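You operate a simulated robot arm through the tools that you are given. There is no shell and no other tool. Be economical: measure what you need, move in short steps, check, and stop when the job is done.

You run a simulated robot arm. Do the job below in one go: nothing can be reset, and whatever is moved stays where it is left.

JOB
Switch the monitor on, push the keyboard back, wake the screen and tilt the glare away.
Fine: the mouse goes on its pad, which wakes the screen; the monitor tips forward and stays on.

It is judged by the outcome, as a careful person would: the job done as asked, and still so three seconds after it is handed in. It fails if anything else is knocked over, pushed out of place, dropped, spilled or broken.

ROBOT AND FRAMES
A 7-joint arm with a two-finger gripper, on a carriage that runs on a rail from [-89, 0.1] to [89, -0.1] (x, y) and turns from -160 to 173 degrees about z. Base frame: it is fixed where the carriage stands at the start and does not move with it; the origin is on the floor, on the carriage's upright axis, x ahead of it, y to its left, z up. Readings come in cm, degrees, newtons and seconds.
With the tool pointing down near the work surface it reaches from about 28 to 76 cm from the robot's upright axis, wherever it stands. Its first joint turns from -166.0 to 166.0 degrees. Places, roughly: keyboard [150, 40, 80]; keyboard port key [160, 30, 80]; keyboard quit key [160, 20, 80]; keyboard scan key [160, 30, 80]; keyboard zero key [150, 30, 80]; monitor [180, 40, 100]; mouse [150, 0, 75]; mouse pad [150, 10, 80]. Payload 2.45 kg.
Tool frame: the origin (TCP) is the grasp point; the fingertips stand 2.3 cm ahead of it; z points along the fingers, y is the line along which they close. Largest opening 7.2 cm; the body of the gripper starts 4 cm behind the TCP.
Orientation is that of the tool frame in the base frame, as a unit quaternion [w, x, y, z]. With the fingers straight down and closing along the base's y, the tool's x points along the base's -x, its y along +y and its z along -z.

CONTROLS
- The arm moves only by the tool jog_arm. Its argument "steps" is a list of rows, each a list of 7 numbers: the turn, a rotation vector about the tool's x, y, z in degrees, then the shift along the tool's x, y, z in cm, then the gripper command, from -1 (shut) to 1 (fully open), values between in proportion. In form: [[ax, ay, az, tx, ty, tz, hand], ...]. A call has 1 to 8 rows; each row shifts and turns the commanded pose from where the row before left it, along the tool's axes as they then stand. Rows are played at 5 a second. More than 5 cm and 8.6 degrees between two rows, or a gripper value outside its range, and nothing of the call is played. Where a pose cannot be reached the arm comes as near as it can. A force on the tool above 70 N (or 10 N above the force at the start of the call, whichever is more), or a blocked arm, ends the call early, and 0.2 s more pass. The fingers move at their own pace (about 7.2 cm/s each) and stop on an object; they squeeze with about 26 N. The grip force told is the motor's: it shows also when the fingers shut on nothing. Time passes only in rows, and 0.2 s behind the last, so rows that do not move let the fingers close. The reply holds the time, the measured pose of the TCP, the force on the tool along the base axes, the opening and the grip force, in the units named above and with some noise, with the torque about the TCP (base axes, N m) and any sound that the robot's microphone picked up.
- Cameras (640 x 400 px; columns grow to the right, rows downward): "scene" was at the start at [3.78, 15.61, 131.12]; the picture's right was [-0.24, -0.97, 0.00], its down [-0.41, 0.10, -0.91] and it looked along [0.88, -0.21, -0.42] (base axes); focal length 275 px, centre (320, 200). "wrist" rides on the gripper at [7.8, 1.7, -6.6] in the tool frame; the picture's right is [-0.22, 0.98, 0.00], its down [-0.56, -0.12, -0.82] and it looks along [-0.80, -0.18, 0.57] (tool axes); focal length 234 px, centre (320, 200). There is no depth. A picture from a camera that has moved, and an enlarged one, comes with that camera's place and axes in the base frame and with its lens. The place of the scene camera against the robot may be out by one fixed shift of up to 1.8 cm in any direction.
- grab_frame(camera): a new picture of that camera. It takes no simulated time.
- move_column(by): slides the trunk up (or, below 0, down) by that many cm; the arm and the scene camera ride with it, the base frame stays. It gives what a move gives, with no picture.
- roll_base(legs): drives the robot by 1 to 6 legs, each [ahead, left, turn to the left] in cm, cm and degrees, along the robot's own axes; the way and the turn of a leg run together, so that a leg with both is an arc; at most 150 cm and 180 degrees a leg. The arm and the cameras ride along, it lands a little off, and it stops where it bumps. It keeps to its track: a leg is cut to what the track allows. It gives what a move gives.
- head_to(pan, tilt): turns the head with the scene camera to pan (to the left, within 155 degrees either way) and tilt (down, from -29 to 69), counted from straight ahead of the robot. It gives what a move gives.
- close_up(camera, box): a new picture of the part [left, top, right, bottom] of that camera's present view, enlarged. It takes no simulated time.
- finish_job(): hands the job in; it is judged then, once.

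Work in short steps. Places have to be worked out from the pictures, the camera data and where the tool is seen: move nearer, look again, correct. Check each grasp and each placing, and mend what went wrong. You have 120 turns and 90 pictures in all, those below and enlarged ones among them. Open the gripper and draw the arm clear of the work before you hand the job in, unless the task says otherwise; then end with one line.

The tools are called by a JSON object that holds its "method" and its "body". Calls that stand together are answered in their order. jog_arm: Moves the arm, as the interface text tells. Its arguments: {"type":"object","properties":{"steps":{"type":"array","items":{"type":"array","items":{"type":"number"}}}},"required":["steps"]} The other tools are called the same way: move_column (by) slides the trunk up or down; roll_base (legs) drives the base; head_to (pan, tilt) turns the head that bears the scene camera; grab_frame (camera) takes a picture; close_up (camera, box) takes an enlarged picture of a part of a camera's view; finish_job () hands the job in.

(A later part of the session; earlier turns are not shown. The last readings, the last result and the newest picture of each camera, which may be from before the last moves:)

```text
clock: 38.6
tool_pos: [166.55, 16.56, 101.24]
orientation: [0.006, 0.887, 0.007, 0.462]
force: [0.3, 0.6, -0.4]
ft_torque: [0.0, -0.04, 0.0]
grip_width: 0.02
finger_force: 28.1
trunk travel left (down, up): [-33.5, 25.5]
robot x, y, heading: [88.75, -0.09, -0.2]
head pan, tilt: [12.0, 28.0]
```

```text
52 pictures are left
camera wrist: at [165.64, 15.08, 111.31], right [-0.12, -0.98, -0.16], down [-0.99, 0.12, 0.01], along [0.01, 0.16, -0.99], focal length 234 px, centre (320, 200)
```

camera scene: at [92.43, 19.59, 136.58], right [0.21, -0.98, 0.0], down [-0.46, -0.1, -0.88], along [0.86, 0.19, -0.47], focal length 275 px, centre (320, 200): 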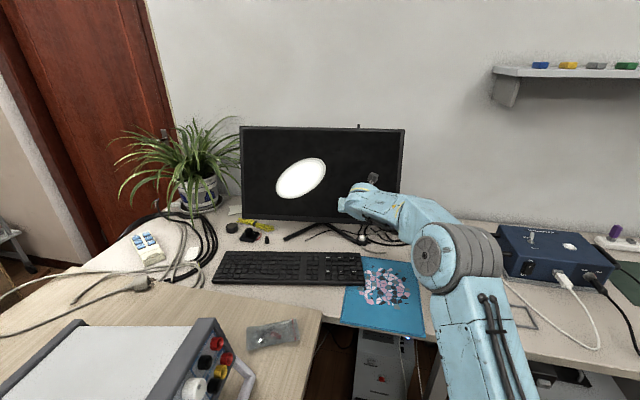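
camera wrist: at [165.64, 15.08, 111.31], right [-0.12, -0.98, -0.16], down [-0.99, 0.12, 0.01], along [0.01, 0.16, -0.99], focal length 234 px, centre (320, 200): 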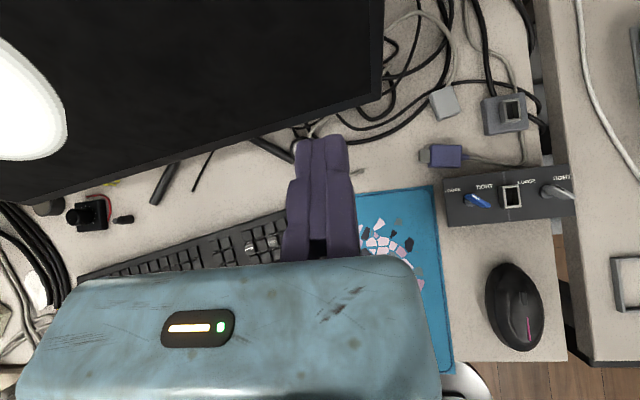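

No visible change on the screen yet, though it may just be asleep. I'll move aside and look at the button and bezel closely.

{"method": "jog_arm", "body": {"steps": [[0, 0, 0, 0, 4, 0, -1], [0, 0, 0, 0, 4, 0, -1]]}}

{"method": "close_up", "body": {"camera": "wrist", "box": [160, 90, 320, 190]}}

{"method": "close_up", "body": {"camera": "scene", "box": [240, 195, 410, 255]}}

```text
clock: 39.2
tool_pos: [166.59, 8.5, 101.38]
orientation: [0.006, 0.887, 0.007, 0.463]
force: [-0.3, 1.5, -0.6]
ft_torque: [-0.04, 0.01, -0.02]
grip_width: 0.0
finger_force: 28.2
trunk travel left (down, up): [-33.5, 25.5]
robot x, y, heading: [88.61, 0.35, 0.1]
head pan, tilt: [12.0, 28.0]
```

```text
4.00 times, centred on (240, 140) of wrist
camera zoom: at [165.65, 7.07, 111.48], right [-0.12, -0.98, -0.16], down [-0.99, 0.12, 0.01], along [0.01, 0.16, -0.99], focal length 937 px, centre (640, 440)
```

zoom: 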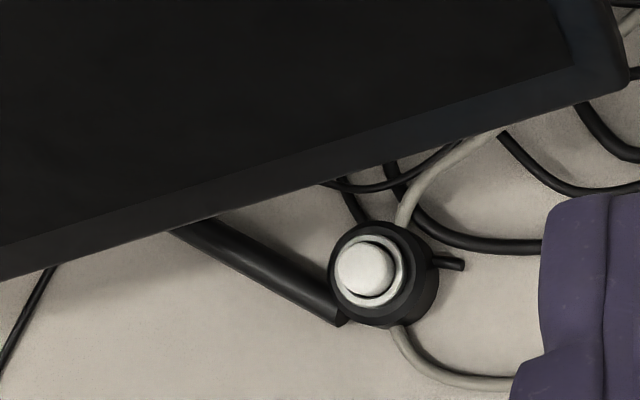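

```text
3.76 times, centred on (325, 225) of scene
camera zoom: at [92.42, 19.64, 136.58], right [0.21, -0.98, 0.0], down [-0.46, -0.1, -0.88], along [0.86, 0.19, -0.47], focal length 1037 px, centre (301, 106)
```

zoom: 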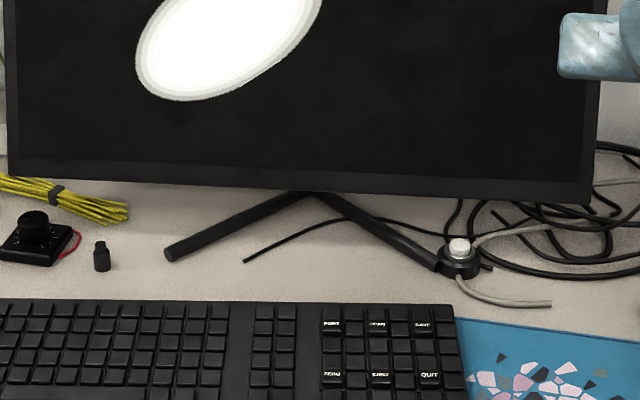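

The cord switch clicked, and the screen should show whether it's on once the mouse wakes it. Next is the keyboard: about 4.5 cm back, stopping short of the switch base at x≈171. I'll turn the tool to point down, above and in front of the keyboard.

{"method": "jog_arm", "body": {"steps": [[0, -7.8, 0, 0, -2, -3, 1], [0, -7.8, 0, 0, -2, -3, 1], [0, -7.8, 0, 0, -2, -3, 1], [0, -7.8, 0, -2, -3, -2, 1], [0, -7.8, 0, -3, -3, -1, 1], [0, -7.8, 0, -3, -3, 0, 1], [0, -8.0, 0, -3, -3, 0, 1], [0, 0, -5.3, -3, -3, 0, 1]]}}

{"method": "jog_arm", "body": {"steps": [[0, 0, -5.3, -3.5, -3, 0, 1], [0, 0, 0, -3, -3, 0, 1], [0, 0, 0, -3, -3, 0, 1]]}}

{"method": "grab_frame", "body": {"camera": "wrist"}}

{"method": "grab_frame", "body": {"camera": "scene"}}

```text
clock: 41.0
tool_pos: [150.5, 31.92, 102.4]
orientation: [0.005, 0.999, 0.048, 0.01]
force: [0.6, 0.1, -0.9]
ft_torque: [0.11, 0.08, -0.05]
grip_width: 7.17
finger_force: 0.0
out of reach, approached as far as the arm can: row 7, 8
trunk travel left (down, up): [-33.5, 25.5]
robot x, y, heading: [88.87, 0.17, 0.1]
head pan, tilt: [12.0, 28.0]
```

```text
clock: 41.8
tool_pos: [143.12, 42.37, 101.78]
orientation: [0.005, 0.995, 0.095, 0.007]
force: [0.4, -0.6, 0.3]
ft_torque: [0.0, -0.02, -0.01]
grip_width: 7.19
finger_force: 0.1
out of reach, approached as far as the arm can: row 1, 2, 3
trunk travel left (down, up): [-33.5, 25.5]
robot x, y, heading: [88.85, 0.05, 0.1]
head pan, tilt: [12.0, 28.0]
```

```text
49 pictures are left
camera wrist: at [151.03, 42.26, 108.54], right [-0.03, -1.0, 0.01], down [-0.59, 0.02, 0.81], along [-0.81, 0.02, -0.59], focal length 234 px, centre (320, 200)
```

wrist: 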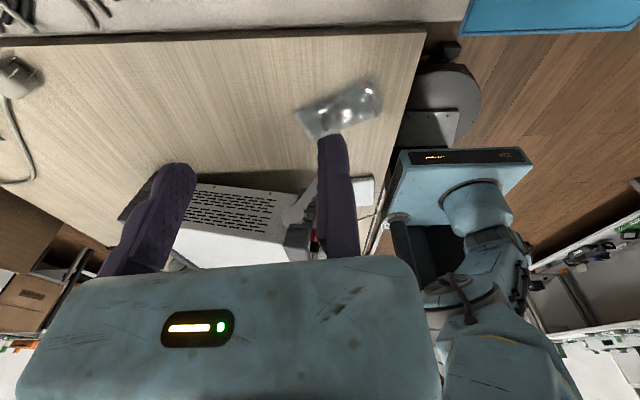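

```text
48 pictures are left
camera scene: at [92.41, 19.54, 136.6], right [0.21, -0.98, 0.0], down [-0.46, -0.1, -0.88], along [0.86, 0.19, -0.47], focal length 275 px, centre (320, 200)
```

scene: 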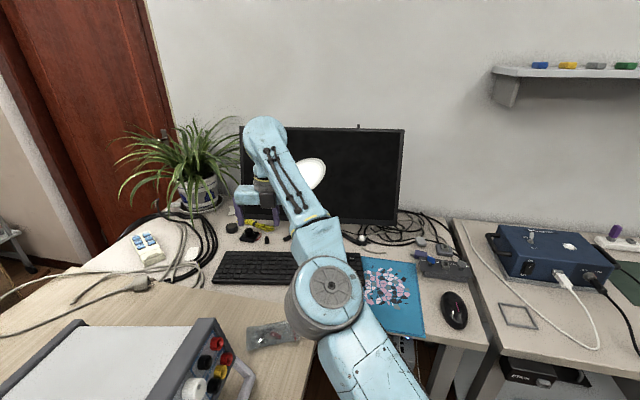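

The arm is high and near its limit; descending eases that. The keyboard's front edge at y=40 is estimated at x≈148. I'll go down in front of it with the fingers open and aligned to its 10° yaw.

{"method": "jog_arm", "body": {"steps": [[0, 0, 0, 0, 1, 4.5, 1], [0, 0, 0, 0, 1, 4.5, 1], [0, 0, 0, 0, 0, 4.5, 1], [0, 0, 0, 0, 0, 4.5, 1]]}}

{"method": "grab_frame", "body": {"camera": "wrist"}}

{"method": "close_up", "body": {"camera": "scene", "box": [180, 200, 400, 340]}}

```text
clock: 42.8
tool_pos: [149.05, 44.78, 86.49]
orientation: [0.009, 0.995, 0.095, 0.003]
force: [-0.2, -0.4, 0.3]
ft_torque: [0.02, -0.04, 0.0]
grip_width: 7.21
finger_force: 0.0
out of reach, approached as far as the arm can: row 1, 2, 3, 4
trunk travel left (down, up): [-33.5, 25.5]
robot x, y, heading: [88.94, -0.07, 0.2]
head pan, tilt: [12.0, 28.0]
```

```text
47 pictures are left
camera wrist: at [156.92, 44.58, 93.2], right [-0.03, -1.0, 0.02], down [-0.58, 0.03, 0.82], along [-0.82, 0.01, -0.58], focal length 234 px, centre (320, 200)
```

wrist: 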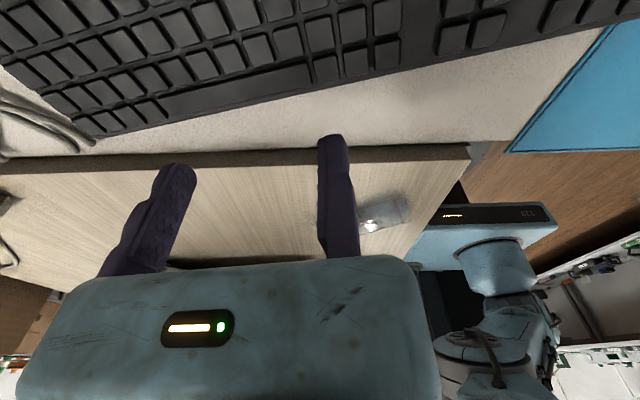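

```text
2.86 times, centred on (290, 270) of scene
camera zoom: at [92.38, 19.56, 136.6], right [0.21, -0.98, 0.0], down [-0.46, -0.1, -0.88], along [0.86, 0.19, -0.47], focal length 787 px, centre (406, 0)
```

zoom: 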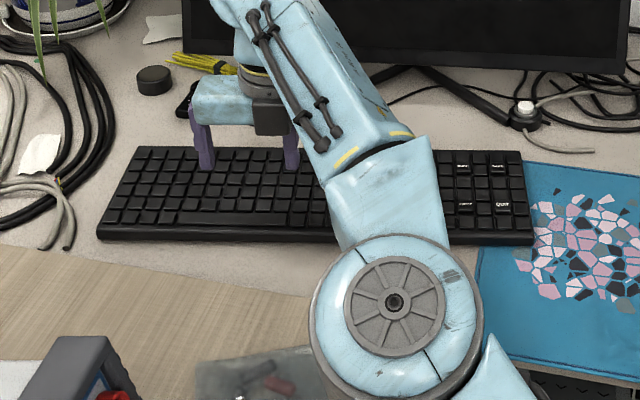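

The stored command had run ahead, so the fingers are over the keyboard at a safe height (tips at z≈84). I'll back off in −x; the front edge is confirmed at x≈146.3 at y=49, or ~148 at y=40.

{"method": "jog_arm", "body": {"steps": [[0, 0, 0, -3, 1, 0, 1], [0, 0, 0, -3, 1, 0, 1], [0, 0, 0, 0, 0, 0, 1]]}}

```text
clock: 43.6
tool_pos: [147.86, 45.11, 88.4]
orientation: [0.01, 0.995, 0.095, 0.001]
force: [0.5, -0.4, 0.6]
ft_torque: [0.0, 0.0, 0.03]
grip_width: 7.2
finger_force: 0.0
out of reach, approached as far as the arm can: row 1, 2
trunk travel left (down, up): [-33.5, 25.5]
robot x, y, heading: [88.64, 0.07, 0.0]
head pan, tilt: [12.0, 28.0]
```

Command and pose agree again. Moving to (144.5,40.5) and then descending to z≈81.

{"method": "jog_arm", "body": {"steps": [[0, 0, 0, -2.1, 1.95, 0, 1], [0, 0, 0, -2.1, 1.95, 0, 1], [0, 0, 0, 0, 0, 3.5, 1], [0, 0, 0, 0, 0, 3.5, 1], [0, 0, 0, 0, 0, 0, 1]]}}

{"method": "grab_frame", "body": {"camera": "wrist"}}

```text
clock: 44.8
tool_pos: [149.81, 44.83, 83.65]
orientation: [0.009, 0.995, 0.094, 0.002]
force: [0.2, 1.0, 0.3]
ft_torque: [0.04, 0.02, -0.02]
grip_width: 7.19
finger_force: 0.0
out of reach, approached as far as the arm can: row 1, 2, 3, 4
trunk travel left (down, up): [-33.5, 25.5]
robot x, y, heading: [89.01, -0.14, -0.2]
head pan, tilt: [12.0, 28.0]
```

```text
45 pictures are left
camera wrist: at [157.77, 44.78, 90.21], right [-0.03, -1.0, 0.02], down [-0.58, 0.03, 0.82], along [-0.82, 0.01, -0.58], focal length 234 px, centre (320, 200)
```

wrist: 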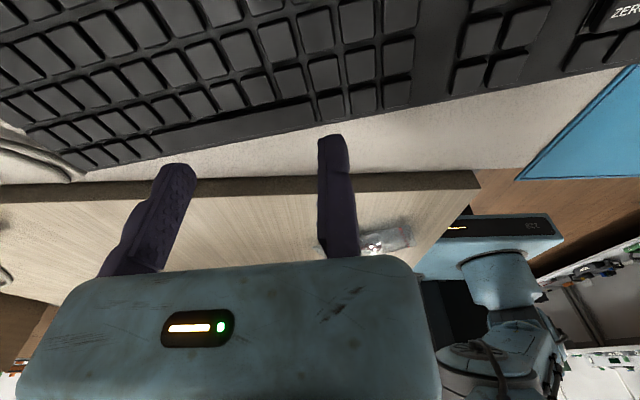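

The arm isn't going where it's commanded; the wrist spin is likely at its limit this far left. I'll raise the trunk 14 cm clear of everything, then unspin the tool 180° to the original wrist side.

{"method": "move_column", "body": {"by": 14}}

{"method": "jog_arm", "body": {"steps": [[0, 0, -8.5, 0, 0, 0, 1], [0, 0, -8.5, 0, 0, 0, 1], [0, 0, -8.5, 0, 0, 0, 1], [0, 0, -8.5, 0, 0, 0, 1]]}}

```text
clock: 46.5
tool_pos: [149.8, 44.95, 97.66]
orientation: [0.01, 0.995, 0.095, 0.002]
force: [0.5, -0.7, -0.4]
ft_torque: [0.03, -0.01, -0.03]
grip_width: 7.2
finger_force: 0.0
trunk travel left (down, up): [-47.5, 11.5]
robot x, y, heading: [89.16, 0.11, -0.0]
head pan, tilt: [12.0, 28.0]
```

```text
clock: 47.5
tool_pos: [149.84, 44.81, 97.52]
orientation: [0.009, 0.923, 0.384, -0.001]
force: [0.2, 0.7, -0.3]
ft_torque: [-0.01, 0.01, 0.04]
grip_width: 7.21
finger_force: 0.2
trunk travel left (down, up): [-47.5, 11.5]
robot x, y, heading: [88.85, 0.18, 0.2]
head pan, tilt: [12.0, 28.0]
```

Good, the command resyncs at each call and the spin works. Continuing.

{"method": "jog_arm", "body": {"steps": [[0, 0, -8.5, 0, 0, 0, 1], [0, 0, -8.5, 0, 0, 0, 1], [0, 0, -8.5, 0, 0, 0, 1], [0, 0, -8.5, 0, 0, 0, 1], [0, 0, -8.5, 0, 0, 0, 1], [0, 0, -8.5, 0, 0, 0, 1], [0, 0, -8.5, 0, 0, 0, 1], [0, 0, -8.5, 0, 0, 0, 1]]}}

{"method": "jog_arm", "body": {"steps": [[0, 0, -8.5, 0, 0, 0, 1], [0, 0, -8.5, 0, 0, 0, 1], [0, 0, -8.5, 0, 0, 0, 1], [0, 0, -8.5, 0, 0, 0, 1], [0, 0, -8.5, 0, 0, 0, 1], [0, 0, -8.5, 0, 0, 0, 1], [0, 0, -8.5, 0, 0, 0, 1], [0, 0, -8.5, 0, 0, 0, 1]]}}

```text
clock: 49.3
tool_pos: [149.76, 44.86, 97.59]
orientation: [0.007, 0.552, 0.834, -0.008]
force: [-0.7, -0.4, 0.0]
ft_torque: [-0.01, 0.03, 0.0]
grip_width: 7.22
finger_force: 0.1
trunk travel left (down, up): [-47.5, 11.5]
robot x, y, heading: [88.38, -0.37, 0.1]
head pan, tilt: [12.0, 28.0]
```

```text
clock: 51.1
tool_pos: [149.82, 44.78, 97.55]
orientation: [0.003, -0.01, 1.0, -0.009]
force: [0.4, -0.1, 0.9]
ft_torque: [0.02, -0.01, -0.01]
grip_width: 7.2
finger_force: 0.0
trunk travel left (down, up): [-47.5, 11.5]
robot x, y, heading: [88.38, -0.23, 0.4]
head pan, tilt: [12.0, 28.0]
```

{"method": "jog_arm", "body": {"steps": [[0, 0, -5, 0, 0, 0, 1], [0, 0, -5, 0, 0, 0, 1], [0, 0, 0, 3.1, -1.6, 0, 1], [0, 0, 0, 3.1, -1.6, 0, 1], [0, 0, 0, 0, 0, 4, 1], [0, 0, 0, 0, 0, 4, 1]]}}

{"method": "grab_frame", "body": {"camera": "wrist"}}

```text
clock: 52.5
tool_pos: [150.77, 45.51, 91.59]
orientation: [0.001, -0.094, 0.995, -0.009]
force: [-0.2, 0.0, 0.3]
ft_torque: [0.03, 0.0, -0.01]
grip_width: 7.21
finger_force: 0.1
out of reach, approached as far as the arm can: row 3, 4, 5, 6
trunk travel left (down, up): [-47.5, 11.5]
robot x, y, heading: [88.7, -0.17, 0.2]
head pan, tilt: [12.0, 28.0]
```

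```text
44 pictures are left
camera wrist: at [142.83, 45.86, 98.16], right [0.03, 1.0, -0.02], down [0.57, 0.0, 0.82], along [0.82, -0.03, -0.57], focal length 234 px, centre (320, 200)
```

wrist: 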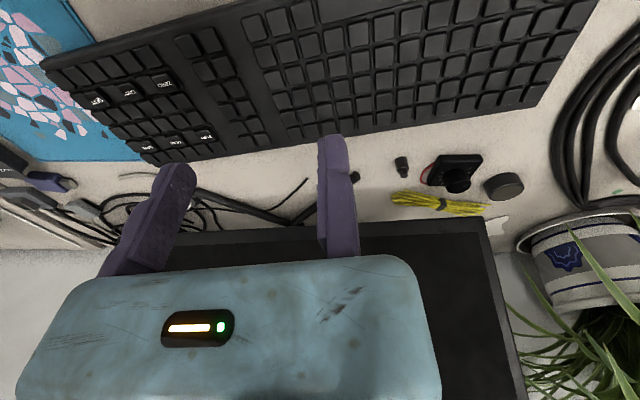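

Still can't retract inward, so the elbow posture is probably jammed. I'll check the arm's posture from the scene camera.

{"method": "grab_frame", "body": {"camera": "scene"}}

```text
43 pictures are left
camera scene: at [92.41, 19.58, 150.59], right [0.21, -0.98, 0.0], down [-0.46, -0.1, -0.88], along [0.86, 0.19, -0.47], focal length 275 px, centre (320, 200)
```

scene: 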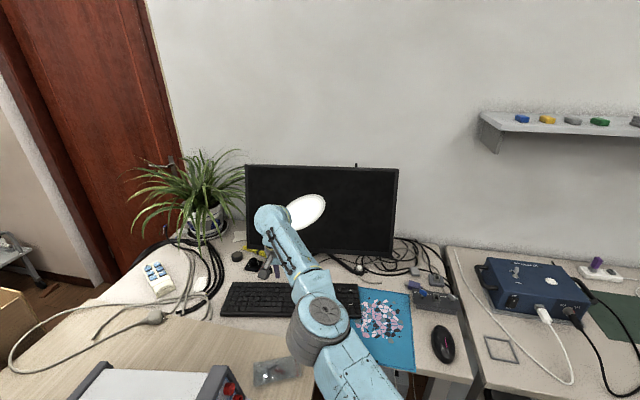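

The arm is nearly straight. I'll try retracting while tilting the fingers forward to relieve the wrist.

{"method": "jog_arm", "body": {"steps": [[0, -8, 0, 0, 0, -1, 1], [0, -8, 0, 0, 0, -1, 1], [0, -8, 0, 0, 0, -2, 1], [0, -8, 0, 0, 0, -3, 1], [0, 0, 0, 0, 0, -3, 1], [0, 0, 0, 0, 0, -3, 1]]}}

```text
clock: 53.9
tool_pos: [152.83, 51.52, 105.32]
orientation: [0.275, -0.094, 0.957, 0.018]
force: [0.0, -0.1, 0.6]
ft_torque: [0.03, -0.02, 0.0]
grip_width: 7.18
finger_force: 0.1
out of reach, approached as far as the arm can: row 1, 2, 3, 4, 5, 6
trunk travel left (down, up): [-47.5, 11.5]
robot x, y, heading: [88.8, -0.22, 0.2]
head pan, tilt: [12.0, 28.0]
```

It drifts left instead. I'll try moving right (−y), to swing back toward the centre.

{"method": "jog_arm", "body": {"steps": [[0, 0, 0, 0, -4, 0, 1], [0, 0, 0, 0, -4, 0, 1], [0, 0, 0, 0, -4, 0, 1], [0, 0, 0, 0, -4, 0, 1]]}}

```text
clock: 54.9
tool_pos: [161.37, 40.33, 108.01]
orientation: [0.275, -0.094, 0.957, 0.017]
force: [-0.4, -0.7, 0.4]
ft_torque: [0.0, -0.02, -0.04]
grip_width: 7.2
finger_force: 0.2
out of reach, approached as far as the arm can: row 1, 2, 3, 4
trunk travel left (down, up): [-47.5, 11.5]
robot x, y, heading: [88.54, 0.0, 0.1]
head pan, tilt: [12.0, 28.0]
```

The elbow seems stuck past its straight point. I'll push outward to full extension (still clear of the screen), then retract radially, to let the elbow flip back.

{"method": "jog_arm", "body": {"steps": [[0, 0, 0, -3.6, 1.4, 2.2, 1], [0, 0, 0, -3.6, 1.4, 2.2, 1], [0, 0, 0, 0, 0, 0, 1]]}}

{"method": "jog_arm", "body": {"steps": [[0, 0, 0, 3.6, -1.4, -2.2, 1], [0, 0, 0, 3.6, -1.4, -2.2, 1], [0, 0, 0, 3.6, -1.4, -2.2, 1], [0, 0, 0, 0, 0, 0, 1]]}}

```text
clock: 55.7
tool_pos: [161.81, 40.09, 107.27]
orientation: [0.276, -0.094, 0.956, 0.017]
force: [-0.5, -0.1, 0.5]
ft_torque: [0.01, 0.0, 0.02]
grip_width: 7.18
finger_force: 0.0
out of reach, approached as far as the arm can: row 1, 2
trunk travel left (down, up): [-47.5, 11.5]
robot x, y, heading: [88.89, 0.04, 0.1]
head pan, tilt: [12.0, 28.0]
```

```text
clock: 56.7
tool_pos: [160.34, 39.8, 110.69]
orientation: [0.275, -0.094, 0.957, 0.016]
force: [0.1, 0.7, 0.1]
ft_torque: [0.01, 0.02, -0.02]
grip_width: 7.23
finger_force: 0.0
out of reach, approached as far as the arm can: row 1, 2, 3
trunk travel left (down, up): [-47.5, 11.5]
robot x, y, heading: [88.91, -0.45, 0.1]
head pan, tilt: [12.0, 28.0]
```

Radially it's a singular lock. Moving straight down in the arm's plane should bend the elbow; there's clear air to z≈92.

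{"method": "jog_arm", "body": {"steps": [[0, 0, 0, 2.4, 0, 3.8, 1], [0, 0, 0, 2.4, 0, 3.8, 1], [0, 0, 0, 2.4, 0, 3.8, 1], [0, 0, 0, 2.4, 0, 3.8, 1]]}}

{"method": "jog_arm", "body": {"steps": [[0, 0, 0, 3.3, -1.4, -2.2, 1], [0, 0, 0, 3.3, -1.4, -2.2, 1], [0, 0, 0, 0, 0, 0, 1]]}}

```text
clock: 57.7
tool_pos: [164.35, 41.86, 93.47]
orientation: [0.276, -0.094, 0.956, 0.018]
force: [-1.2, -0.2, 0.7]
ft_torque: [0.03, -0.01, 0.01]
grip_width: 7.2
finger_force: 0.0
out of reach, approached as far as the arm can: row 1, 2, 3, 4
trunk travel left (down, up): [-47.5, 11.5]
robot x, y, heading: [88.67, -0.31, 0.1]
head pan, tilt: [12.0, 28.0]
```

```text
clock: 58.5
tool_pos: [163.65, 42.54, 95.15]
orientation: [0.275, -0.094, 0.957, 0.017]
force: [0.3, 0.3, 0.0]
ft_torque: [-0.01, 0.03, -0.04]
grip_width: 7.21
finger_force: 0.0
out of reach, approached as far as the arm can: row 1, 2
trunk travel left (down, up): [-47.5, 11.5]
robot x, y, heading: [88.79, -0.18, 0.1]
head pan, tilt: [12.0, 28.0]
```

Still locked. I'll command a sustained outward reach (only ~2 cm is physically possible, clear of the screen), followed at once by down and inward rows.

{"method": "jog_arm", "body": {"steps": [[0, 0, 0, -2, 0.9, 0.7, 1], [0, 0, 0, -1, 0.45, 0.35, 1], [0, 0, 0, 0, 0, 0, 1], [0, 0, 0, 0, 0, 0, 1], [0, 0, 0, 0, 0, 0, 1], [0, 0, 0, 0, 0, 0, 1], [0, 0, 0, 0, 0, 0, 1], [0, 0, 0, 0, 0, 0, 1]]}}

{"method": "close_up", "body": {"camera": "scene", "box": [200, 150, 440, 400]}}

```text
clock: 60.3
tool_pos: [164.03, 42.6, 95.05]
orientation: [0.276, -0.094, 0.956, 0.017]
force: [-0.2, -0.5, -0.5]
ft_torque: [0.01, -0.01, 0.0]
grip_width: 7.22
finger_force: 0.1
out of reach, approached as far as the arm can: row 1, 2
trunk travel left (down, up): [-47.5, 11.5]
robot x, y, heading: [88.92, -0.32, 0.2]
head pan, tilt: [12.0, 28.0]
```

```text
1.60 times, centred on (320, 275) of scene
camera zoom: at [92.41, 19.58, 150.59], right [0.21, -0.98, 0.0], down [-0.46, -0.1, -0.88], along [0.86, 0.19, -0.47], focal length 441 px, centre (320, 80)
```

zoom: 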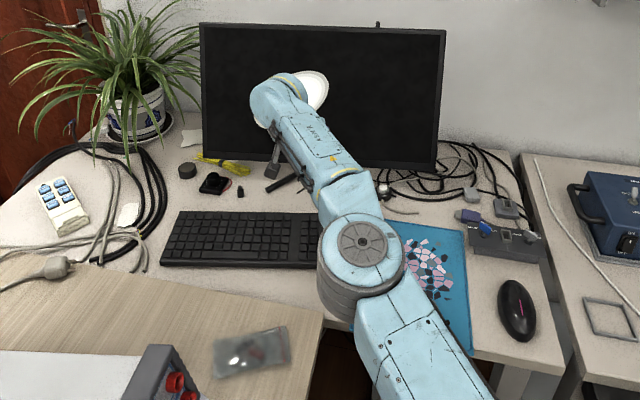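

The picture shows upper arm and forearm parallel: the elbow sits at its straight limit, just past the furthest-reach point. Small outward steps should be solvable and let the elbow pass over that peak.

{"method": "jog_arm", "body": {"steps": [[0, 0, 0, -0.35, 0.16, 0.13, 1], [0, 0, 0, -0.35, 0.16, 0.13, 1], [0, 0, 0, -0.35, 0.16, 0.13, 1], [0, 0, 0, -0.35, 0.16, 0.13, 1]]}}

```text
clock: 61.3
tool_pos: [163.97, 42.59, 94.96]
orientation: [0.276, -0.094, 0.956, 0.017]
force: [-0.1, -0.1, -0.3]
ft_torque: [-0.01, -0.01, -0.03]
grip_width: 7.19
finger_force: 0.1
out of reach, approached as far as the arm can: row 1, 2, 3, 4
trunk travel left (down, up): [-47.5, 11.5]
robot x, y, heading: [88.85, 0.05, 0.3]
head pan, tilt: [12.0, 28.0]
```

No luck with that. Perhaps a wrist joint limit blocks elbow bending, so I'll test retracting while yawing the tool — first one way.

{"method": "jog_arm", "body": {"steps": [[0, 0, 8, 0, 0, 0, 1], [0, 0, 8, 0, 0, 0, 1], [0, 0, 8, 0, 0, 0, 1], [0, 0, 8, 0, 0, 0, 1]]}}

{"method": "jog_arm", "body": {"steps": [[0, 0, 0, 2, 0, -1.5, 1], [0, 0, 0, 2, 0, -1.5, 1], [0, 0, 0, 2, 0, -1.5, 1]]}}

```text
clock: 62.3
tool_pos: [163.9, 42.4, 95.04]
orientation: [0.26, 0.174, 0.945, 0.093]
force: [0.5, 0.4, -0.1]
ft_torque: [0.0, 0.04, 0.0]
grip_width: 7.21
finger_force: 0.1
trunk travel left (down, up): [-47.5, 11.5]
robot x, y, heading: [88.9, -0.35, 0.0]
head pan, tilt: [12.0, 28.0]
```

```text
clock: 63.1
tool_pos: [159.92, 46.86, 96.93]
orientation: [0.26, 0.173, 0.945, 0.092]
force: [0.1, -0.4, 0.3]
ft_torque: [0.02, 0.01, 0.01]
grip_width: 7.23
finger_force: 0.1
out of reach, approached as far as the arm can: row 1, 2, 3
trunk travel left (down, up): [-47.5, 11.5]
robot x, y, heading: [88.66, -0.05, 0.0]
head pan, tilt: [12.0, 28.0]
```

Spinning is free but the elbow still won't bend. I'll back the carriage 20 cm for free space and straighten the wrist (tilt the fingers forward with outward motion).

{"method": "roll_base", "body": {"legs": [[-22, 0, 0]]}}

{"method": "jog_arm", "body": {"steps": [[0, -8, 0, -1.5, 0, 1.5, 1], [0, -8, 0, -1.5, 0, 1.5, 1], [0, -8, 0, -1.5, 0, 1.5, 1], [0, -8, 0, -1.5, 0, 1, 1], [0, -8, 0, -1.5, 0, 1, 1]]}}

{"method": "jog_arm", "body": {"steps": [[0, 0, 0, 0, 0, -3, 1], [0, 0, 0, 0, 0, -3, 1], [0, 0, 0, 0, 0, -3, 1]]}}

```text
clock: 64.8
tool_pos: [137.68, 47.29, 96.97]
orientation: [0.26, 0.17, 0.946, 0.093]
force: [0.1, 0.3, 0.9]
ft_torque: [-0.01, -0.01, 0.0]
grip_width: 7.21
finger_force: 0.2
trunk travel left (down, up): [-47.5, 11.5]
robot x, y, heading: [66.76, -0.22, 0.4]
head pan, tilt: [12.0, 28.0]
```

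```text
clock: 66.0
tool_pos: [145.79, 43.14, 97.25]
orientation: [0.569, 0.192, 0.799, 0.028]
force: [-0.3, -0.6, 0.2]
ft_torque: [0.01, 0.0, 0.03]
grip_width: 7.19
finger_force: 0.0
out of reach, approached as far as the arm can: row 3, 4, 5
trunk travel left (down, up): [-47.5, 11.5]
robot x, y, heading: [66.35, -0.17, 0.2]
head pan, tilt: [12.0, 28.0]
```

```text
clock: 66.8
tool_pos: [140.94, 47.92, 100.76]
orientation: [0.568, 0.193, 0.8, 0.028]
force: [0.5, -1.0, -0.4]
ft_torque: [-0.03, -0.01, 0.02]
grip_width: 7.2
finger_force: 0.1
out of reach, approached as far as the arm can: row 1, 2, 3
trunk travel left (down, up): [-47.5, 11.5]
robot x, y, heading: [66.5, -0.19, 0.4]
head pan, tilt: [12.0, 28.0]
```

I'll sweep the tool far to the right at constant x, which asks the elbow to bend in its actual (horizontal) plane.

{"method": "jog_arm", "body": {"steps": [[0, 0, 0, -1.5, -4.1, 0.8, 1], [0, 0, 0, -1.5, -4.1, 0.8, 1], [0, 0, 0, -1.5, -4.1, 0.8, 1], [0, 0, 0, -1.5, -4.1, 0.8, 1], [0, 0, 0, -1.5, -4.1, 0.8, 1], [0, 0, 0, -1.5, -4.1, 0.8, 1], [0, 0, 0, -1.5, -4.1, 0.8, 1], [0, 0, 0, -1.5, -4.1, 0.8, 1]]}}

{"method": "jog_arm", "body": {"steps": [[0, 0, 0, 0, 0, -4, 1], [0, 0, 0, 0, 0, -4, 1], [0, 0, 0, 0, 0, -4, 1]]}}

{"method": "grab_frame", "body": {"camera": "scene"}}

```text
clock: 68.6
tool_pos: [157.06, 22.62, 103.0]
orientation: [0.568, 0.192, 0.8, 0.029]
force: [0.1, 0.7, -0.1]
ft_torque: [0.02, 0.0, 0.0]
grip_width: 7.19
finger_force: 0.0
out of reach, approached as far as the arm can: row 1, 2, 3, 4, 5, 6, 7, 8
trunk travel left (down, up): [-47.5, 11.5]
robot x, y, heading: [66.5, -0.03, 0.2]
head pan, tilt: [12.0, 28.0]
```

```text
clock: 69.4
tool_pos: [153.35, 28.18, 109.14]
orientation: [0.568, 0.192, 0.8, 0.028]
force: [0.4, -0.1, 0.1]
ft_torque: [-0.02, 0.01, 0.03]
grip_width: 7.2
finger_force: 0.0
out of reach, approached as far as the arm can: row 1, 2, 3
trunk travel left (down, up): [-47.5, 11.5]
robot x, y, heading: [66.55, 0.06, 0.5]
head pan, tilt: [12.0, 28.0]
```

```text
41 pictures are left
camera scene: at [70.24, 19.6, 150.59], right [0.22, -0.98, 0.0], down [-0.46, -0.1, -0.88], along [0.86, 0.19, -0.47], focal length 275 px, centre (320, 200)
```

scene: 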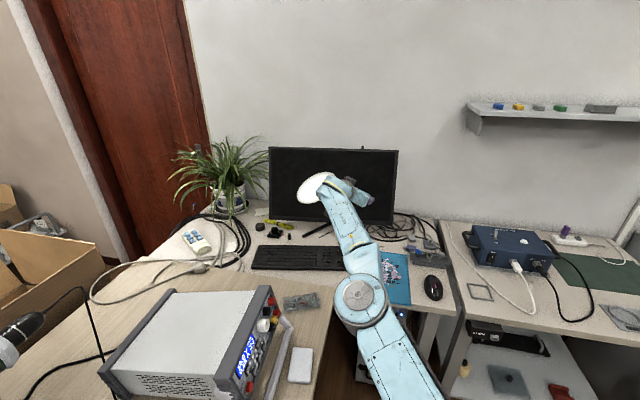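

Elbow axis is vertical and straight. I'll raise the trunk, turn the base right for free air, then sweep the tool left and inward, which should bend the elbow its permitted way.

{"method": "move_column", "body": {"by": 11}}

{"method": "roll_base", "body": {"legs": [[0, 0, -35]]}}

```text
clock: 70.8
tool_pos: [153.35, 28.25, 120.04]
orientation: [0.568, 0.192, 0.8, 0.028]
force: [0.0, 0.3, 0.1]
ft_torque: [-0.02, -0.03, -0.03]
grip_width: 7.2
finger_force: 0.1
trunk travel left (down, up): [-58.5, 0.5]
robot x, y, heading: [66.66, 0.11, 0.3]
head pan, tilt: [12.0, 28.0]
```

```text
clock: 72.9
tool_pos: [154.03, -26.06, 120.05]
orientation: [0.551, 0.421, 0.707, -0.141]
force: [-0.3, 0.6, 1.4]
ft_torque: [-0.04, 0.02, 0.0]
grip_width: 7.2
finger_force: 0.1
trunk travel left (down, up): [-58.5, 0.5]
robot x, y, heading: [66.9, -0.16, -34.3]
head pan, tilt: [12.0, 28.0]
```

{"method": "jog_arm", "body": {"steps": [[0, 0, 0, 2, 2.6, -3.1, 1], [0, 0, 0, 2, 2.6, -3.1, 1], [0, 0, 0, 2, 2.6, -3.1, 1], [0, 0, 0, 2, 2.6, -3.1, 1], [0, 0, 0, 2, 2.6, -3.1, 1], [0, 0, 0, 2, 2.6, -3.1, 1]]}}

```text
clock: 74.3
tool_pos: [153.03, 0.75, 120.36]
orientation: [0.551, 0.422, 0.706, -0.143]
force: [0.1, 0.4, 0.4]
ft_torque: [-0.02, -0.03, -0.02]
grip_width: 7.25
finger_force: 0.2
out of reach, approached as far as the arm can: row 1, 2, 3, 6
trunk travel left (down, up): [-58.5, 0.5]
robot x, y, heading: [66.77, -0.49, -34.1]
head pan, tilt: [12.0, 28.0]
```

Rows 4–5 were reached, so it's loosening. Now straight inward.

{"method": "jog_arm", "body": {"steps": [[0, 0, 0, 0.16, -3.0, -2.64, 1], [0, 0, 0, 0.16, -3.0, -2.64, 1], [0, 0, 0, 0.16, -3.0, -2.64, 1]]}}

```text
clock: 75.1
tool_pos: [151.5, 3.3, 123.2]
orientation: [0.55, 0.422, 0.707, -0.141]
force: [0.3, -0.2, 0.9]
ft_torque: [0.01, 0.01, 0.01]
grip_width: 7.19
finger_force: 0.1
out of reach, approached as far as the arm can: row 1, 2, 3
trunk travel left (down, up): [-58.5, 0.5]
robot x, y, heading: [66.83, -0.13, -34.4]
head pan, tilt: [12.0, 28.0]
```

Mid-chord points were reachable, meaning the elbow bent there before straightening at the chord's end. I'll go back right, then repeat the left chord and stop mid-way.

{"method": "jog_arm", "body": {"steps": [[0, 0, 0, -2, -2.6, 3.1, 1], [0, 0, 0, -2, -2.6, 3.1, 1], [0, 0, 0, -2, -2.6, 3.1, 1], [0, 0, 0, -2, -2.6, 3.1, 1], [0, 0, 0, -2, -2.6, 3.1, 1], [0, 0, 0, -2, -2.6, 3.1, 1]]}}

{"method": "jog_arm", "body": {"steps": [[0, 0, 0, 2, 2.6, -3.1, 1], [0, 0, 0, 2, 2.6, -3.1, 1], [0, 0, 0, 2, 2.6, -3.1, 1], [0, 0, 0, 2, 2.6, -3.1, 1], [0, 0, 0, 1.2, 0, -3.6, 1], [0, 0, 0, 0.3, -2.5, -2.8, 1], [0, 0, 0, 0.3, -2.5, -2.8, 1]]}}

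```text
clock: 76.5
tool_pos: [153.8, -23.42, 123.7]
orientation: [0.55, 0.422, 0.707, -0.141]
force: [0.2, 0.0, -0.9]
ft_torque: [-0.02, 0.0, 0.02]
grip_width: 7.22
finger_force: 0.0
out of reach, approached as far as the arm can: row 1, 2, 4, 6
trunk travel left (down, up): [-58.5, 0.5]
robot x, y, heading: [66.95, -0.65, -34.5]
head pan, tilt: [12.0, 28.0]
```

```text
clock: 78.1
tool_pos: [151.28, -0.01, 126.4]
orientation: [0.55, 0.423, 0.706, -0.142]
force: [-0.3, -0.6, 0.0]
ft_torque: [0.02, 0.03, 0.03]
grip_width: 7.22
finger_force: 0.1
out of reach, approached as far as the arm can: row 2, 5, 6, 7
trunk travel left (down, up): [-58.5, 0.5]
robot x, y, heading: [66.55, -0.49, -34.5]
head pan, tilt: [12.0, 28.0]
```

Still locked. I haven't tried going up yet, so I'll sweep upward and inward.

{"method": "jog_arm", "body": {"steps": [[0, 0, 0, -3.3, -0.7, -2.8, 1], [0, 0, 0, -3.3, -0.7, -2.8, 1], [0, 0, 0, -3.3, -0.7, -2.8, 1], [0, 0, 0, -3.3, -0.7, -2.8, 1], [0, 0, 0, -3.3, -0.7, -2.8, 1], [0, 0, 0, -3.3, -0.7, -2.8, 1], [0, 0, 0, -3.3, -0.7, -2.8, 1], [0, 0, 0, -3.3, -0.7, -2.8, 1]]}}

{"method": "jog_arm", "body": {"steps": [[0, 0, 0, 0, -3, -2.6, 1], [0, 0, 0, 0, -3, -2.6, 1], [0, 0, 0, 0, -3, -2.6, 1]]}}

{"method": "grab_frame", "body": {"camera": "scene"}}

```text
clock: 79.9
tool_pos: [132.61, -0.89, 156.31]
orientation: [0.55, 0.423, 0.706, -0.142]
force: [0.1, -0.1, -0.2]
ft_torque: [0.02, 0.01, 0.03]
grip_width: 7.2
finger_force: 0.0
out of reach, approached as far as the arm can: row 1, 2, 3, 6, 7, 8
trunk travel left (down, up): [-58.5, 0.5]
robot x, y, heading: [66.87, -0.23, -34.5]
head pan, tilt: [12.0, 28.0]
```

```text
clock: 80.7
tool_pos: [125.01, 0.43, 161.63]
orientation: [0.55, 0.423, 0.706, -0.143]
force: [-0.1, 0.6, -0.1]
ft_torque: [-0.03, 0.0, 0.02]
grip_width: 7.2
finger_force: 0.1
out of reach, approached as far as the arm can: row 1, 2, 3
trunk travel left (down, up): [-58.5, 0.5]
robot x, y, heading: [66.6, 0.3, -34.4]
head pan, tilt: [12.0, 28.0]
```

```text
40 pictures are left
camera scene: at [81.32, 14.41, 161.59], right [-0.38, -0.93, 0.0], down [-0.43, 0.18, -0.88], along [0.82, -0.33, -0.47], focal length 275 px, centre (320, 200)
```

scene: 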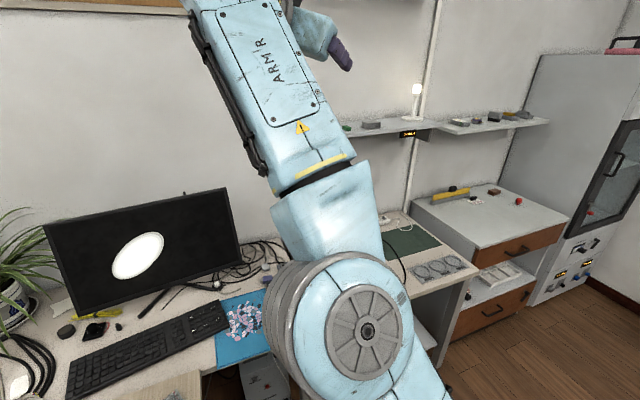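

The offset-elbow picture suggests it's trapped just past the peak-reach point. I'll push outward to sit at the peak, then move down and inward at once, which should fold the elbow the right way.

{"method": "jog_arm", "body": {"steps": [[0, 0, 0, -0.6, 0.8, 0, 1], [0, 0, 0, -0.6, 0.8, 0, 1], [0, 0, 0, -0.6, 0.8, 0, 1], [0, 0, 0, -0.6, 0.8, 0, 1], [0, 0, 0, 0, 0, 0, 1]]}}

{"method": "jog_arm", "body": {"steps": [[0, 0, 0, 3.1, 0.9, 1.8, 1], [0, 0, 0, 3.1, 0.9, 1.8, 1], [0, 0, 0, 3.1, 0.9, 1.8, 1], [0, 0, 0, 3.1, 0.9, 1.8, 1], [0, 0, 0, 3.1, 0.9, 1.8, 1]]}}

```text
clock: 81.9
tool_pos: [124.88, 0.05, 162.33]
orientation: [0.551, 0.422, 0.706, -0.142]
force: [-0.5, 0.8, 0.9]
ft_torque: [0.0, 0.03, 0.04]
grip_width: 7.2
finger_force: 0.0
out of reach, approached as far as the arm can: row 1, 2, 3, 4
trunk travel left (down, up): [-58.5, 0.5]
robot x, y, heading: [66.69, 0.11, -34.6]
head pan, tilt: [12.0, 28.0]
```

```text
clock: 83.1
tool_pos: [136.65, 4.77, 149.75]
orientation: [0.549, 0.423, 0.706, -0.144]
force: [0.2, -0.2, 0.0]
ft_torque: [0.01, -0.04, -0.02]
grip_width: 7.22
finger_force: 0.1
out of reach, approached as far as the arm can: row 1, 2, 3, 4, 5
trunk travel left (down, up): [-58.5, 0.5]
robot x, y, heading: [66.8, -0.09, -34.1]
head pan, tilt: [12.0, 28.0]
```

Still stuck. Earlier I pitched the fingers up while retracting; pitching them down instead should use the elbow in the folding direction.

{"method": "jog_arm", "body": {"steps": [[0, 8.5, 0, 0, 0, -1, 1], [0, 8.5, 0, 0, 0, -1, 1], [0, 8.5, 0, 0, 0, -2, 1], [0, 8.5, 0, 1, 0, -2, 1], [0, 8.5, 0, 2, 0, -2, 1], [0, 8.5, 0, 3, 0, -2, 1], [0, 8.5, 0, 3, 0, 0, 1], [0, 8.5, 0, 3, 0, 0, 1]]}}

{"method": "jog_arm", "body": {"steps": [[0, 0, 0, 3, 0, 2, 1], [0, 0, 0, 3, 0, 2, 1], [0, 0, 0, 3, 0, 2, 1], [0, 0, 0, 3, 0, 2, 1]]}}

```text
clock: 84.9
tool_pos: [125.11, 7.11, 148.36]
orientation: [0.164, 0.44, 0.879, 0.085]
force: [0.7, -1.8, 0.1]
ft_torque: [0.1, 0.03, 0.06]
grip_width: 7.19
finger_force: 0.1
out of reach, approached as far as the arm can: row 1, 2, 3, 4, 5, 6, 7, 8
trunk travel left (down, up): [-58.5, 0.5]
robot x, y, heading: [66.7, 0.33, -34.1]
head pan, tilt: [12.0, 28.0]
```

```text
clock: 85.9
tool_pos: [125.51, 20.47, 142.83]
orientation: [0.15, 0.439, 0.883, 0.075]
force: [0.3, -0.1, -1.4]
ft_torque: [-0.01, 0.0, 0.04]
grip_width: 7.22
finger_force: 0.0
out of reach, approached as far as the arm can: row 1, 2, 3, 4
trunk travel left (down, up): [-58.5, 0.5]
robot x, y, heading: [66.55, -0.18, -34.1]
head pan, tilt: [12.0, 28.0]
```

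I'll look at the actual posture to understand the jam.

{"method": "head_to", "body": {"pan": 15, "tilt": 15}}

{"method": "grab_frame", "body": {"camera": "scene"}}

{"method": "grab_frame", "body": {"camera": "wrist"}}

```text
clock: 86.6
tool_pos: [125.52, 20.33, 142.99]
orientation: [0.15, 0.439, 0.883, 0.075]
force: [-0.2, 0.7, -0.6]
ft_torque: [-0.01, 0.0, -0.01]
grip_width: 7.2
finger_force: 0.2
trunk travel left (down, up): [-58.5, 0.5]
robot x, y, heading: [66.73, 0.28, -34.2]
head pan, tilt: [15.0, 15.0]
```

```text
39 pictures are left
camera scene: at [81.72, 14.78, 163.69], right [-0.33, -0.94, 0.0], down [-0.24, 0.09, -0.97], along [0.91, -0.32, -0.26], focal length 275 px, centre (320, 200)
```

scene: 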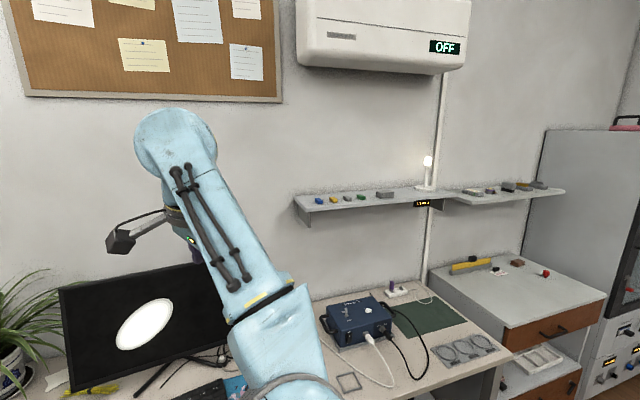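

```text
38 pictures are left
camera wrist: at [120.3, 27.59, 148.07], right [0.86, 0.42, 0.3], down [-0.05, -0.52, 0.85], along [0.51, -0.74, -0.43], focal length 234 px, centre (320, 200)
```

wrist: 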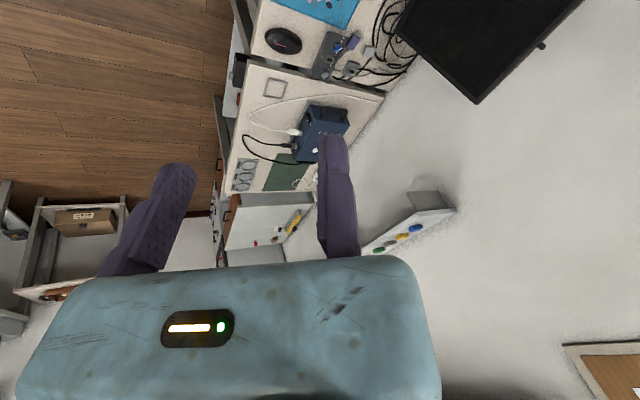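

All stuck states lie on one reach sphere. I'll probe small ±1 cm moves along each tool axis to see which directions are actually free.

{"method": "jog_arm", "body": {"steps": [[0, 0, 0, 1, 0, 0, 1], [0, 0, 0, -1, 0, 0, 1], [0, 0, 0, -1, 0, 0, 1], [0, 0, 0, 1, 0, 0, 1], [0, 0, 0, 0, 1, 0, 1], [0, 0, 0, 0, -1, 0, 1], [0, 0, 0, 0, -1, 0, 1], [0, 0, 0, 0, 1, 0, 1]]}}

{"method": "jog_arm", "body": {"steps": [[0, 0, 0, 0, 0, 1, 1], [0, 0, 0, 0, 0, -1, 1], [0, 0, 0, 0, 0, -1, 1], [0, 0, 0, 0, 0, 1, 1], [8, 0, 0, 0, 0, 0, 1], [-8, 0, 0, 0, 0, 0, 1], [-8, 0, 0, 0, 0, 0, 1], [8, 0, 0, 0, 0, 0, 1]]}}

```text
clock: 88.4
tool_pos: [125.88, 20.22, 142.82]
orientation: [0.15, 0.44, 0.882, 0.076]
force: [0.3, -0.1, -0.2]
ft_torque: [0.0, 0.02, -0.03]
grip_width: 7.21
finger_force: 0.1
out of reach, approached as far as the arm can: row 5, 6, 7, 8
trunk travel left (down, up): [-58.5, 0.5]
robot x, y, heading: [66.52, 0.05, -34.4]
head pan, tilt: [15.0, 15.0]
```

```text
clock: 90.2
tool_pos: [128.93, 17.76, 140.7]
orientation: [0.151, 0.44, 0.882, 0.075]
force: [1.1, -0.7, -0.1]
ft_torque: [-0.01, 0.01, 0.01]
grip_width: 7.2
finger_force: 0.0
out of reach, approached as far as the arm can: row 1, 3, 4, 5, 6, 7, 8
trunk travel left (down, up): [-58.5, 0.5]
robot x, y, heading: [66.72, -0.05, -34.5]
head pan, tilt: [15.0, 15.0]
```

Tangential moves are free; only the radial direction is singular. I'll move tangentially to pick up a little bend, then creep inward in tiny steps.

{"method": "jog_arm", "body": {"steps": [[0, 0, 0, 3, -0.1, 0, 1], [0, 0, 0, 3, -0.2, 0, 1], [0, 0, 0, 0, -0.3, 0, 1], [0, 0, 0, 0, -0.3, 0, 1], [0, 0, 0, 0, -0.3, 0, 1], [0, 0, 0, 0, -0.3, 0, 1], [0, 0, 0, 0, -0.3, 0, 1], [0, 0, 0, 0, -0.3, 0, 1]]}}

{"method": "jog_arm", "body": {"steps": [[0, 0, 0, -3, -0.1, 0, 1], [0, 0, 0, -3, -0.2, 0, 1], [0, 0, 0, 0, -0.3, 0, 1], [0, 0, 0, 0, -0.3, 0, 1], [0, 0, 0, 0, -0.3, 0, 1], [0, 0, 0, 0, -0.3, 0, 1], [0, 0, 0, 0, -0.3, 0, 1], [0, 0, 0, 0, -0.3, 0, 1]]}}

```text
clock: 92.0
tool_pos: [126.17, 22.92, 141.05]
orientation: [0.151, 0.439, 0.883, 0.075]
force: [0.6, 0.2, 0.0]
ft_torque: [-0.02, 0.02, -0.01]
grip_width: 7.21
finger_force: 0.1
out of reach, approached as far as the arm can: row 1, 2, 4, 6, 8
trunk travel left (down, up): [-58.5, 0.5]
robot x, y, heading: [66.31, 0.21, -34.5]
head pan, tilt: [15.0, 15.0]
```

```text
clock: 93.8
tool_pos: [127.24, 16.1, 141.16]
orientation: [0.151, 0.438, 0.883, 0.075]
force: [-0.6, 0.1, 0.8]
ft_torque: [0.0, 0.01, 0.03]
grip_width: 7.22
finger_force: 0.1
out of reach, approached as far as the arm can: row 1, 2
trunk travel left (down, up): [-58.5, 0.5]
robot x, y, heading: [66.33, -0.16, -34.0]
head pan, tilt: [15.0, 15.0]
```

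The tiny inward steps are now being reached. Continuing, growing gradually.

{"method": "jog_arm", "body": {"steps": [[0, 0, 0, 0, -0.4, 0, 1], [0, 0, 0, 0, -0.4, 0, 1], [0, 0, 0, 0, -0.5, 0, 1], [0, 0, 0, 0, -0.5, 0, 1], [0, 0, 0, 0, -0.6, 0, 1], [0, 0, 0, 0, -0.6, 0, 1], [0, 0, 0, 0, -0.7, 0, 1], [0, 0, 0, 0, -0.7, 0, 1]]}}

{"method": "jog_arm", "body": {"steps": [[0, 0, 0, 0, -0.8, 0, 1], [0, 0, 0, 0, -0.8, 0, 1], [0, 0, 0, 0, -1, 0, 1], [0, 0, 0, 0, -1, 0, 1], [0, 0, 0, 0, -1.5, 0, 1], [0, 0, 0, 0, -1.5, 0, 1], [0, 0, 0, 0, -1.5, 0, 1], [0, 0, 0, 0, -1.5, 0, 1]]}}

```text
clock: 95.6
tool_pos: [123.8, 13.54, 140.03]
orientation: [0.15, 0.439, 0.883, 0.075]
force: [0.4, -0.5, -0.3]
ft_torque: [-0.04, 0.0, 0.02]
grip_width: 7.22
finger_force: 0.1
trunk travel left (down, up): [-58.5, 0.5]
robot x, y, heading: [66.65, 0.24, -34.4]
head pan, tilt: [15.0, 15.0]
```

```text
clock: 97.4
tool_pos: [116.69, 7.66, 137.54]
orientation: [0.151, 0.439, 0.882, 0.075]
force: [0.3, 0.7, 0.3]
ft_torque: [0.03, 0.0, 0.0]
grip_width: 7.22
finger_force: 0.0
trunk travel left (down, up): [-58.5, 0.5]
robot x, y, heading: [66.62, -0.03, -34.1]
head pan, tilt: [15.0, 15.0]
```

Unlocked. I'll turn the base back to heading 0, keeping clear of full extension from now on.

{"method": "roll_base", "body": {"legs": [[0, 0, 34.2]]}}

```text
clock: 99.4
tool_pos: [103.84, 34.2, 137.47]
orientation: [0.121, 0.164, 0.972, 0.115]
force: [-0.1, -0.3, 0.1]
ft_torque: [0.0, -0.01, 0.02]
grip_width: 7.19
finger_force: 0.1
trunk travel left (down, up): [-58.5, 0.5]
robot x, y, heading: [66.55, 0.06, -0.4]
head pan, tilt: [15.0, 15.0]
```

Now rotate the tool to straight down with 10° yaw, drive forward, and lower the trunk to +15.

{"method": "jog_arm", "body": {"steps": [[2.42, 3.04, -5.78, 0, 0, 0, 1], [2.42, 3.04, -5.78, 0, 0, 0, 1], [2.42, 3.04, -5.78, 0, 0, 0, 1], [2.42, 3.04, -5.78, 0, 0, 0, 1], [2.42, 3.04, -5.78, 0, 0, 0, 1]]}}

{"method": "roll_base", "body": {"legs": [[22, 0, 0]]}}

{"method": "move_column", "body": {"by": -16}}

```text
clock: 100.6
tool_pos: [103.92, 34.16, 137.52]
orientation: [0.122, 0.164, 0.972, 0.116]
force: [-0.8, 0.3, 0.6]
ft_torque: [0.02, -0.01, 0.02]
grip_width: 7.2
finger_force: 0.1
out of reach, approached as far as the arm can: row 1, 2, 3, 4, 5
trunk travel left (down, up): [-58.5, 0.5]
robot x, y, heading: [66.72, 0.18, -0.5]
head pan, tilt: [15.0, 15.0]
```

```text
clock: 102.4
tool_pos: [125.95, 34.1, 137.4]
orientation: [0.121, 0.164, 0.972, 0.116]
force: [0.8, -0.5, -0.2]
ft_torque: [-0.04, 0.04, -0.03]
grip_width: 7.21
finger_force: 0.0
trunk travel left (down, up): [-58.5, 0.5]
robot x, y, heading: [88.44, 0.07, -0.8]
head pan, tilt: [15.0, 15.0]
```

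```text
clock: 104.2
tool_pos: [125.97, 34.05, 121.36]
orientation: [0.122, 0.164, 0.972, 0.115]
force: [0.5, 0.0, 0.7]
ft_torque: [0.0, 0.0, -0.02]
grip_width: 7.2
finger_force: 0.0
trunk travel left (down, up): [-42.5, 16.5]
robot x, y, heading: [88.34, -0.25, -0.5]
head pan, tilt: [15.0, 15.0]
```

The rotation was refused, so a wrist joint is at a limit. I'll probe which single rotation is blocked.

{"method": "jog_arm", "body": {"steps": [[0, 0, -5, 0, 0, 0, 1], [0, 0, 5, 0, 0, 0, 1], [4, 0, 0, 0, 0, 0, 1], [-4, 0, 0, 0, 0, 0, 1], [-4, 0, 0, 0, 0, 0, 1], [4, 0, 0, 0, 0, 0, 1], [0, 4, 0, 0, 0, 0, 1], [0, -4, 0, 0, 0, 0, 1]]}}

{"method": "jog_arm", "body": {"steps": [[0, 0, 0, 0, 0, 3, 1], [0, 0, 0, 0, 0, 3, 1], [0, 0, 0, 0, 0, 3, 1], [0, 0, 0, 0, 0, 3, 1]]}}

{"method": "grab_frame", "body": {"camera": "scene"}}

```text
clock: 106.0
tool_pos: [126.14, 33.96, 121.4]
orientation: [0.128, 0.159, 0.967, 0.15]
force: [0.2, 0.7, -0.7]
ft_torque: [0.0, 0.02, -0.04]
grip_width: 7.23
finger_force: 0.1
out of reach, approached as far as the arm can: row 3
trunk travel left (down, up): [-42.5, 16.5]
robot x, y, heading: [88.8, -0.33, -0.6]
head pan, tilt: [15.0, 15.0]
```

```text
clock: 107.0
tool_pos: [129.7, 36.96, 110.41]
orientation: [0.129, 0.161, 0.967, 0.15]
force: [0.0, 0.0, -0.1]
ft_torque: [0.0, -0.01, -0.02]
grip_width: 7.19
finger_force: 0.0
trunk travel left (down, up): [-42.5, 16.5]
robot x, y, heading: [88.61, 0.08, -0.6]
head pan, tilt: [15.0, 15.0]
```

```text
37 pictures are left
camera scene: at [92.74, 20.05, 147.7], right [0.25, -0.97, 0.0], down [-0.25, -0.06, -0.97], along [0.94, 0.24, -0.26], focal length 275 px, centre (320, 200)
```

scene: 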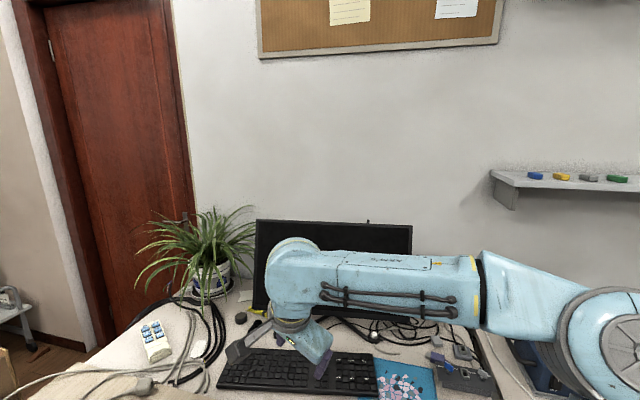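

The elbow now sits out to the right with the forearm level, so the tool can't roll fully vertical. Descending should slope the forearm and free it.

{"method": "jog_arm", "body": {"steps": [[0, 0, 0, 0.96, -1.6, 4.4, 1], [0, 0, 0, 0.96, -1.6, 4.4, 1], [0, 0, 0, 0.96, -1.6, 4.4, 1], [4, 0, 0, 0, 0, 0, 1], [4, 0, 0, 0, 0, 0, 1], [4, 0, 0, 0, 0, 0, 1]]}}

```text
clock: 108.4
tool_pos: [129.28, 36.92, 96.12]
orientation: [0.111, 0.173, 0.978, 0.047]
force: [0.4, 0.0, -0.5]
ft_torque: [-0.02, -0.01, 0.0]
grip_width: 7.22
finger_force: 0.0
trunk travel left (down, up): [-42.5, 16.5]
robot x, y, heading: [89.08, -0.0, -0.7]
head pan, tilt: [15.0, 15.0]
```

It's working. Finishing the rotation to vertical with 10° yaw.

{"method": "jog_arm", "body": {"steps": [[1.1, 3.33, -7.48, 0, 0, 0, 1], [1.1, 3.33, -7.48, 0, 0, 0, 1], [1.1, 3.33, -7.48, 0, 0, 0, 1], [1.1, 3.33, -7.48, 0, 0, 0, 1]]}}

{"method": "grab_frame", "body": {"camera": "wrist"}}

```text
clock: 109.4
tool_pos: [129.49, 36.87, 95.96]
orientation: [0.0, -0.089, 0.996, 0.0]
force: [-0.7, 0.3, -0.6]
ft_torque: [0.0, 0.01, -0.01]
grip_width: 7.2
finger_force: 0.0
trunk travel left (down, up): [-42.5, 16.5]
robot x, y, heading: [88.54, -0.05, -0.4]
head pan, tilt: [15.0, 15.0]
```

```text
36 pictures are left
camera wrist: at [121.64, 37.3, 102.56], right [0.04, 1.0, 0.0], down [0.57, -0.02, 0.82], along [0.82, -0.03, -0.57], focal length 234 px, centre (320, 200)
```

wrist: 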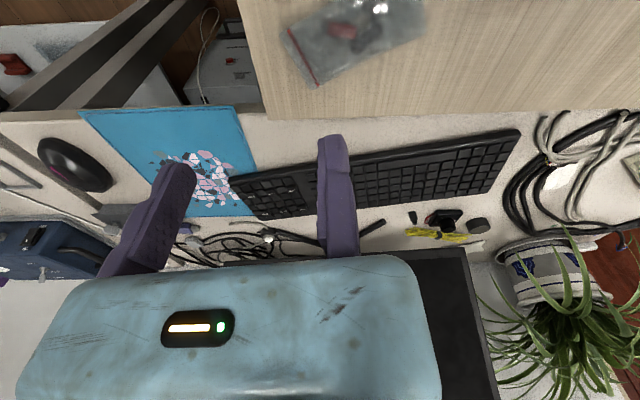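

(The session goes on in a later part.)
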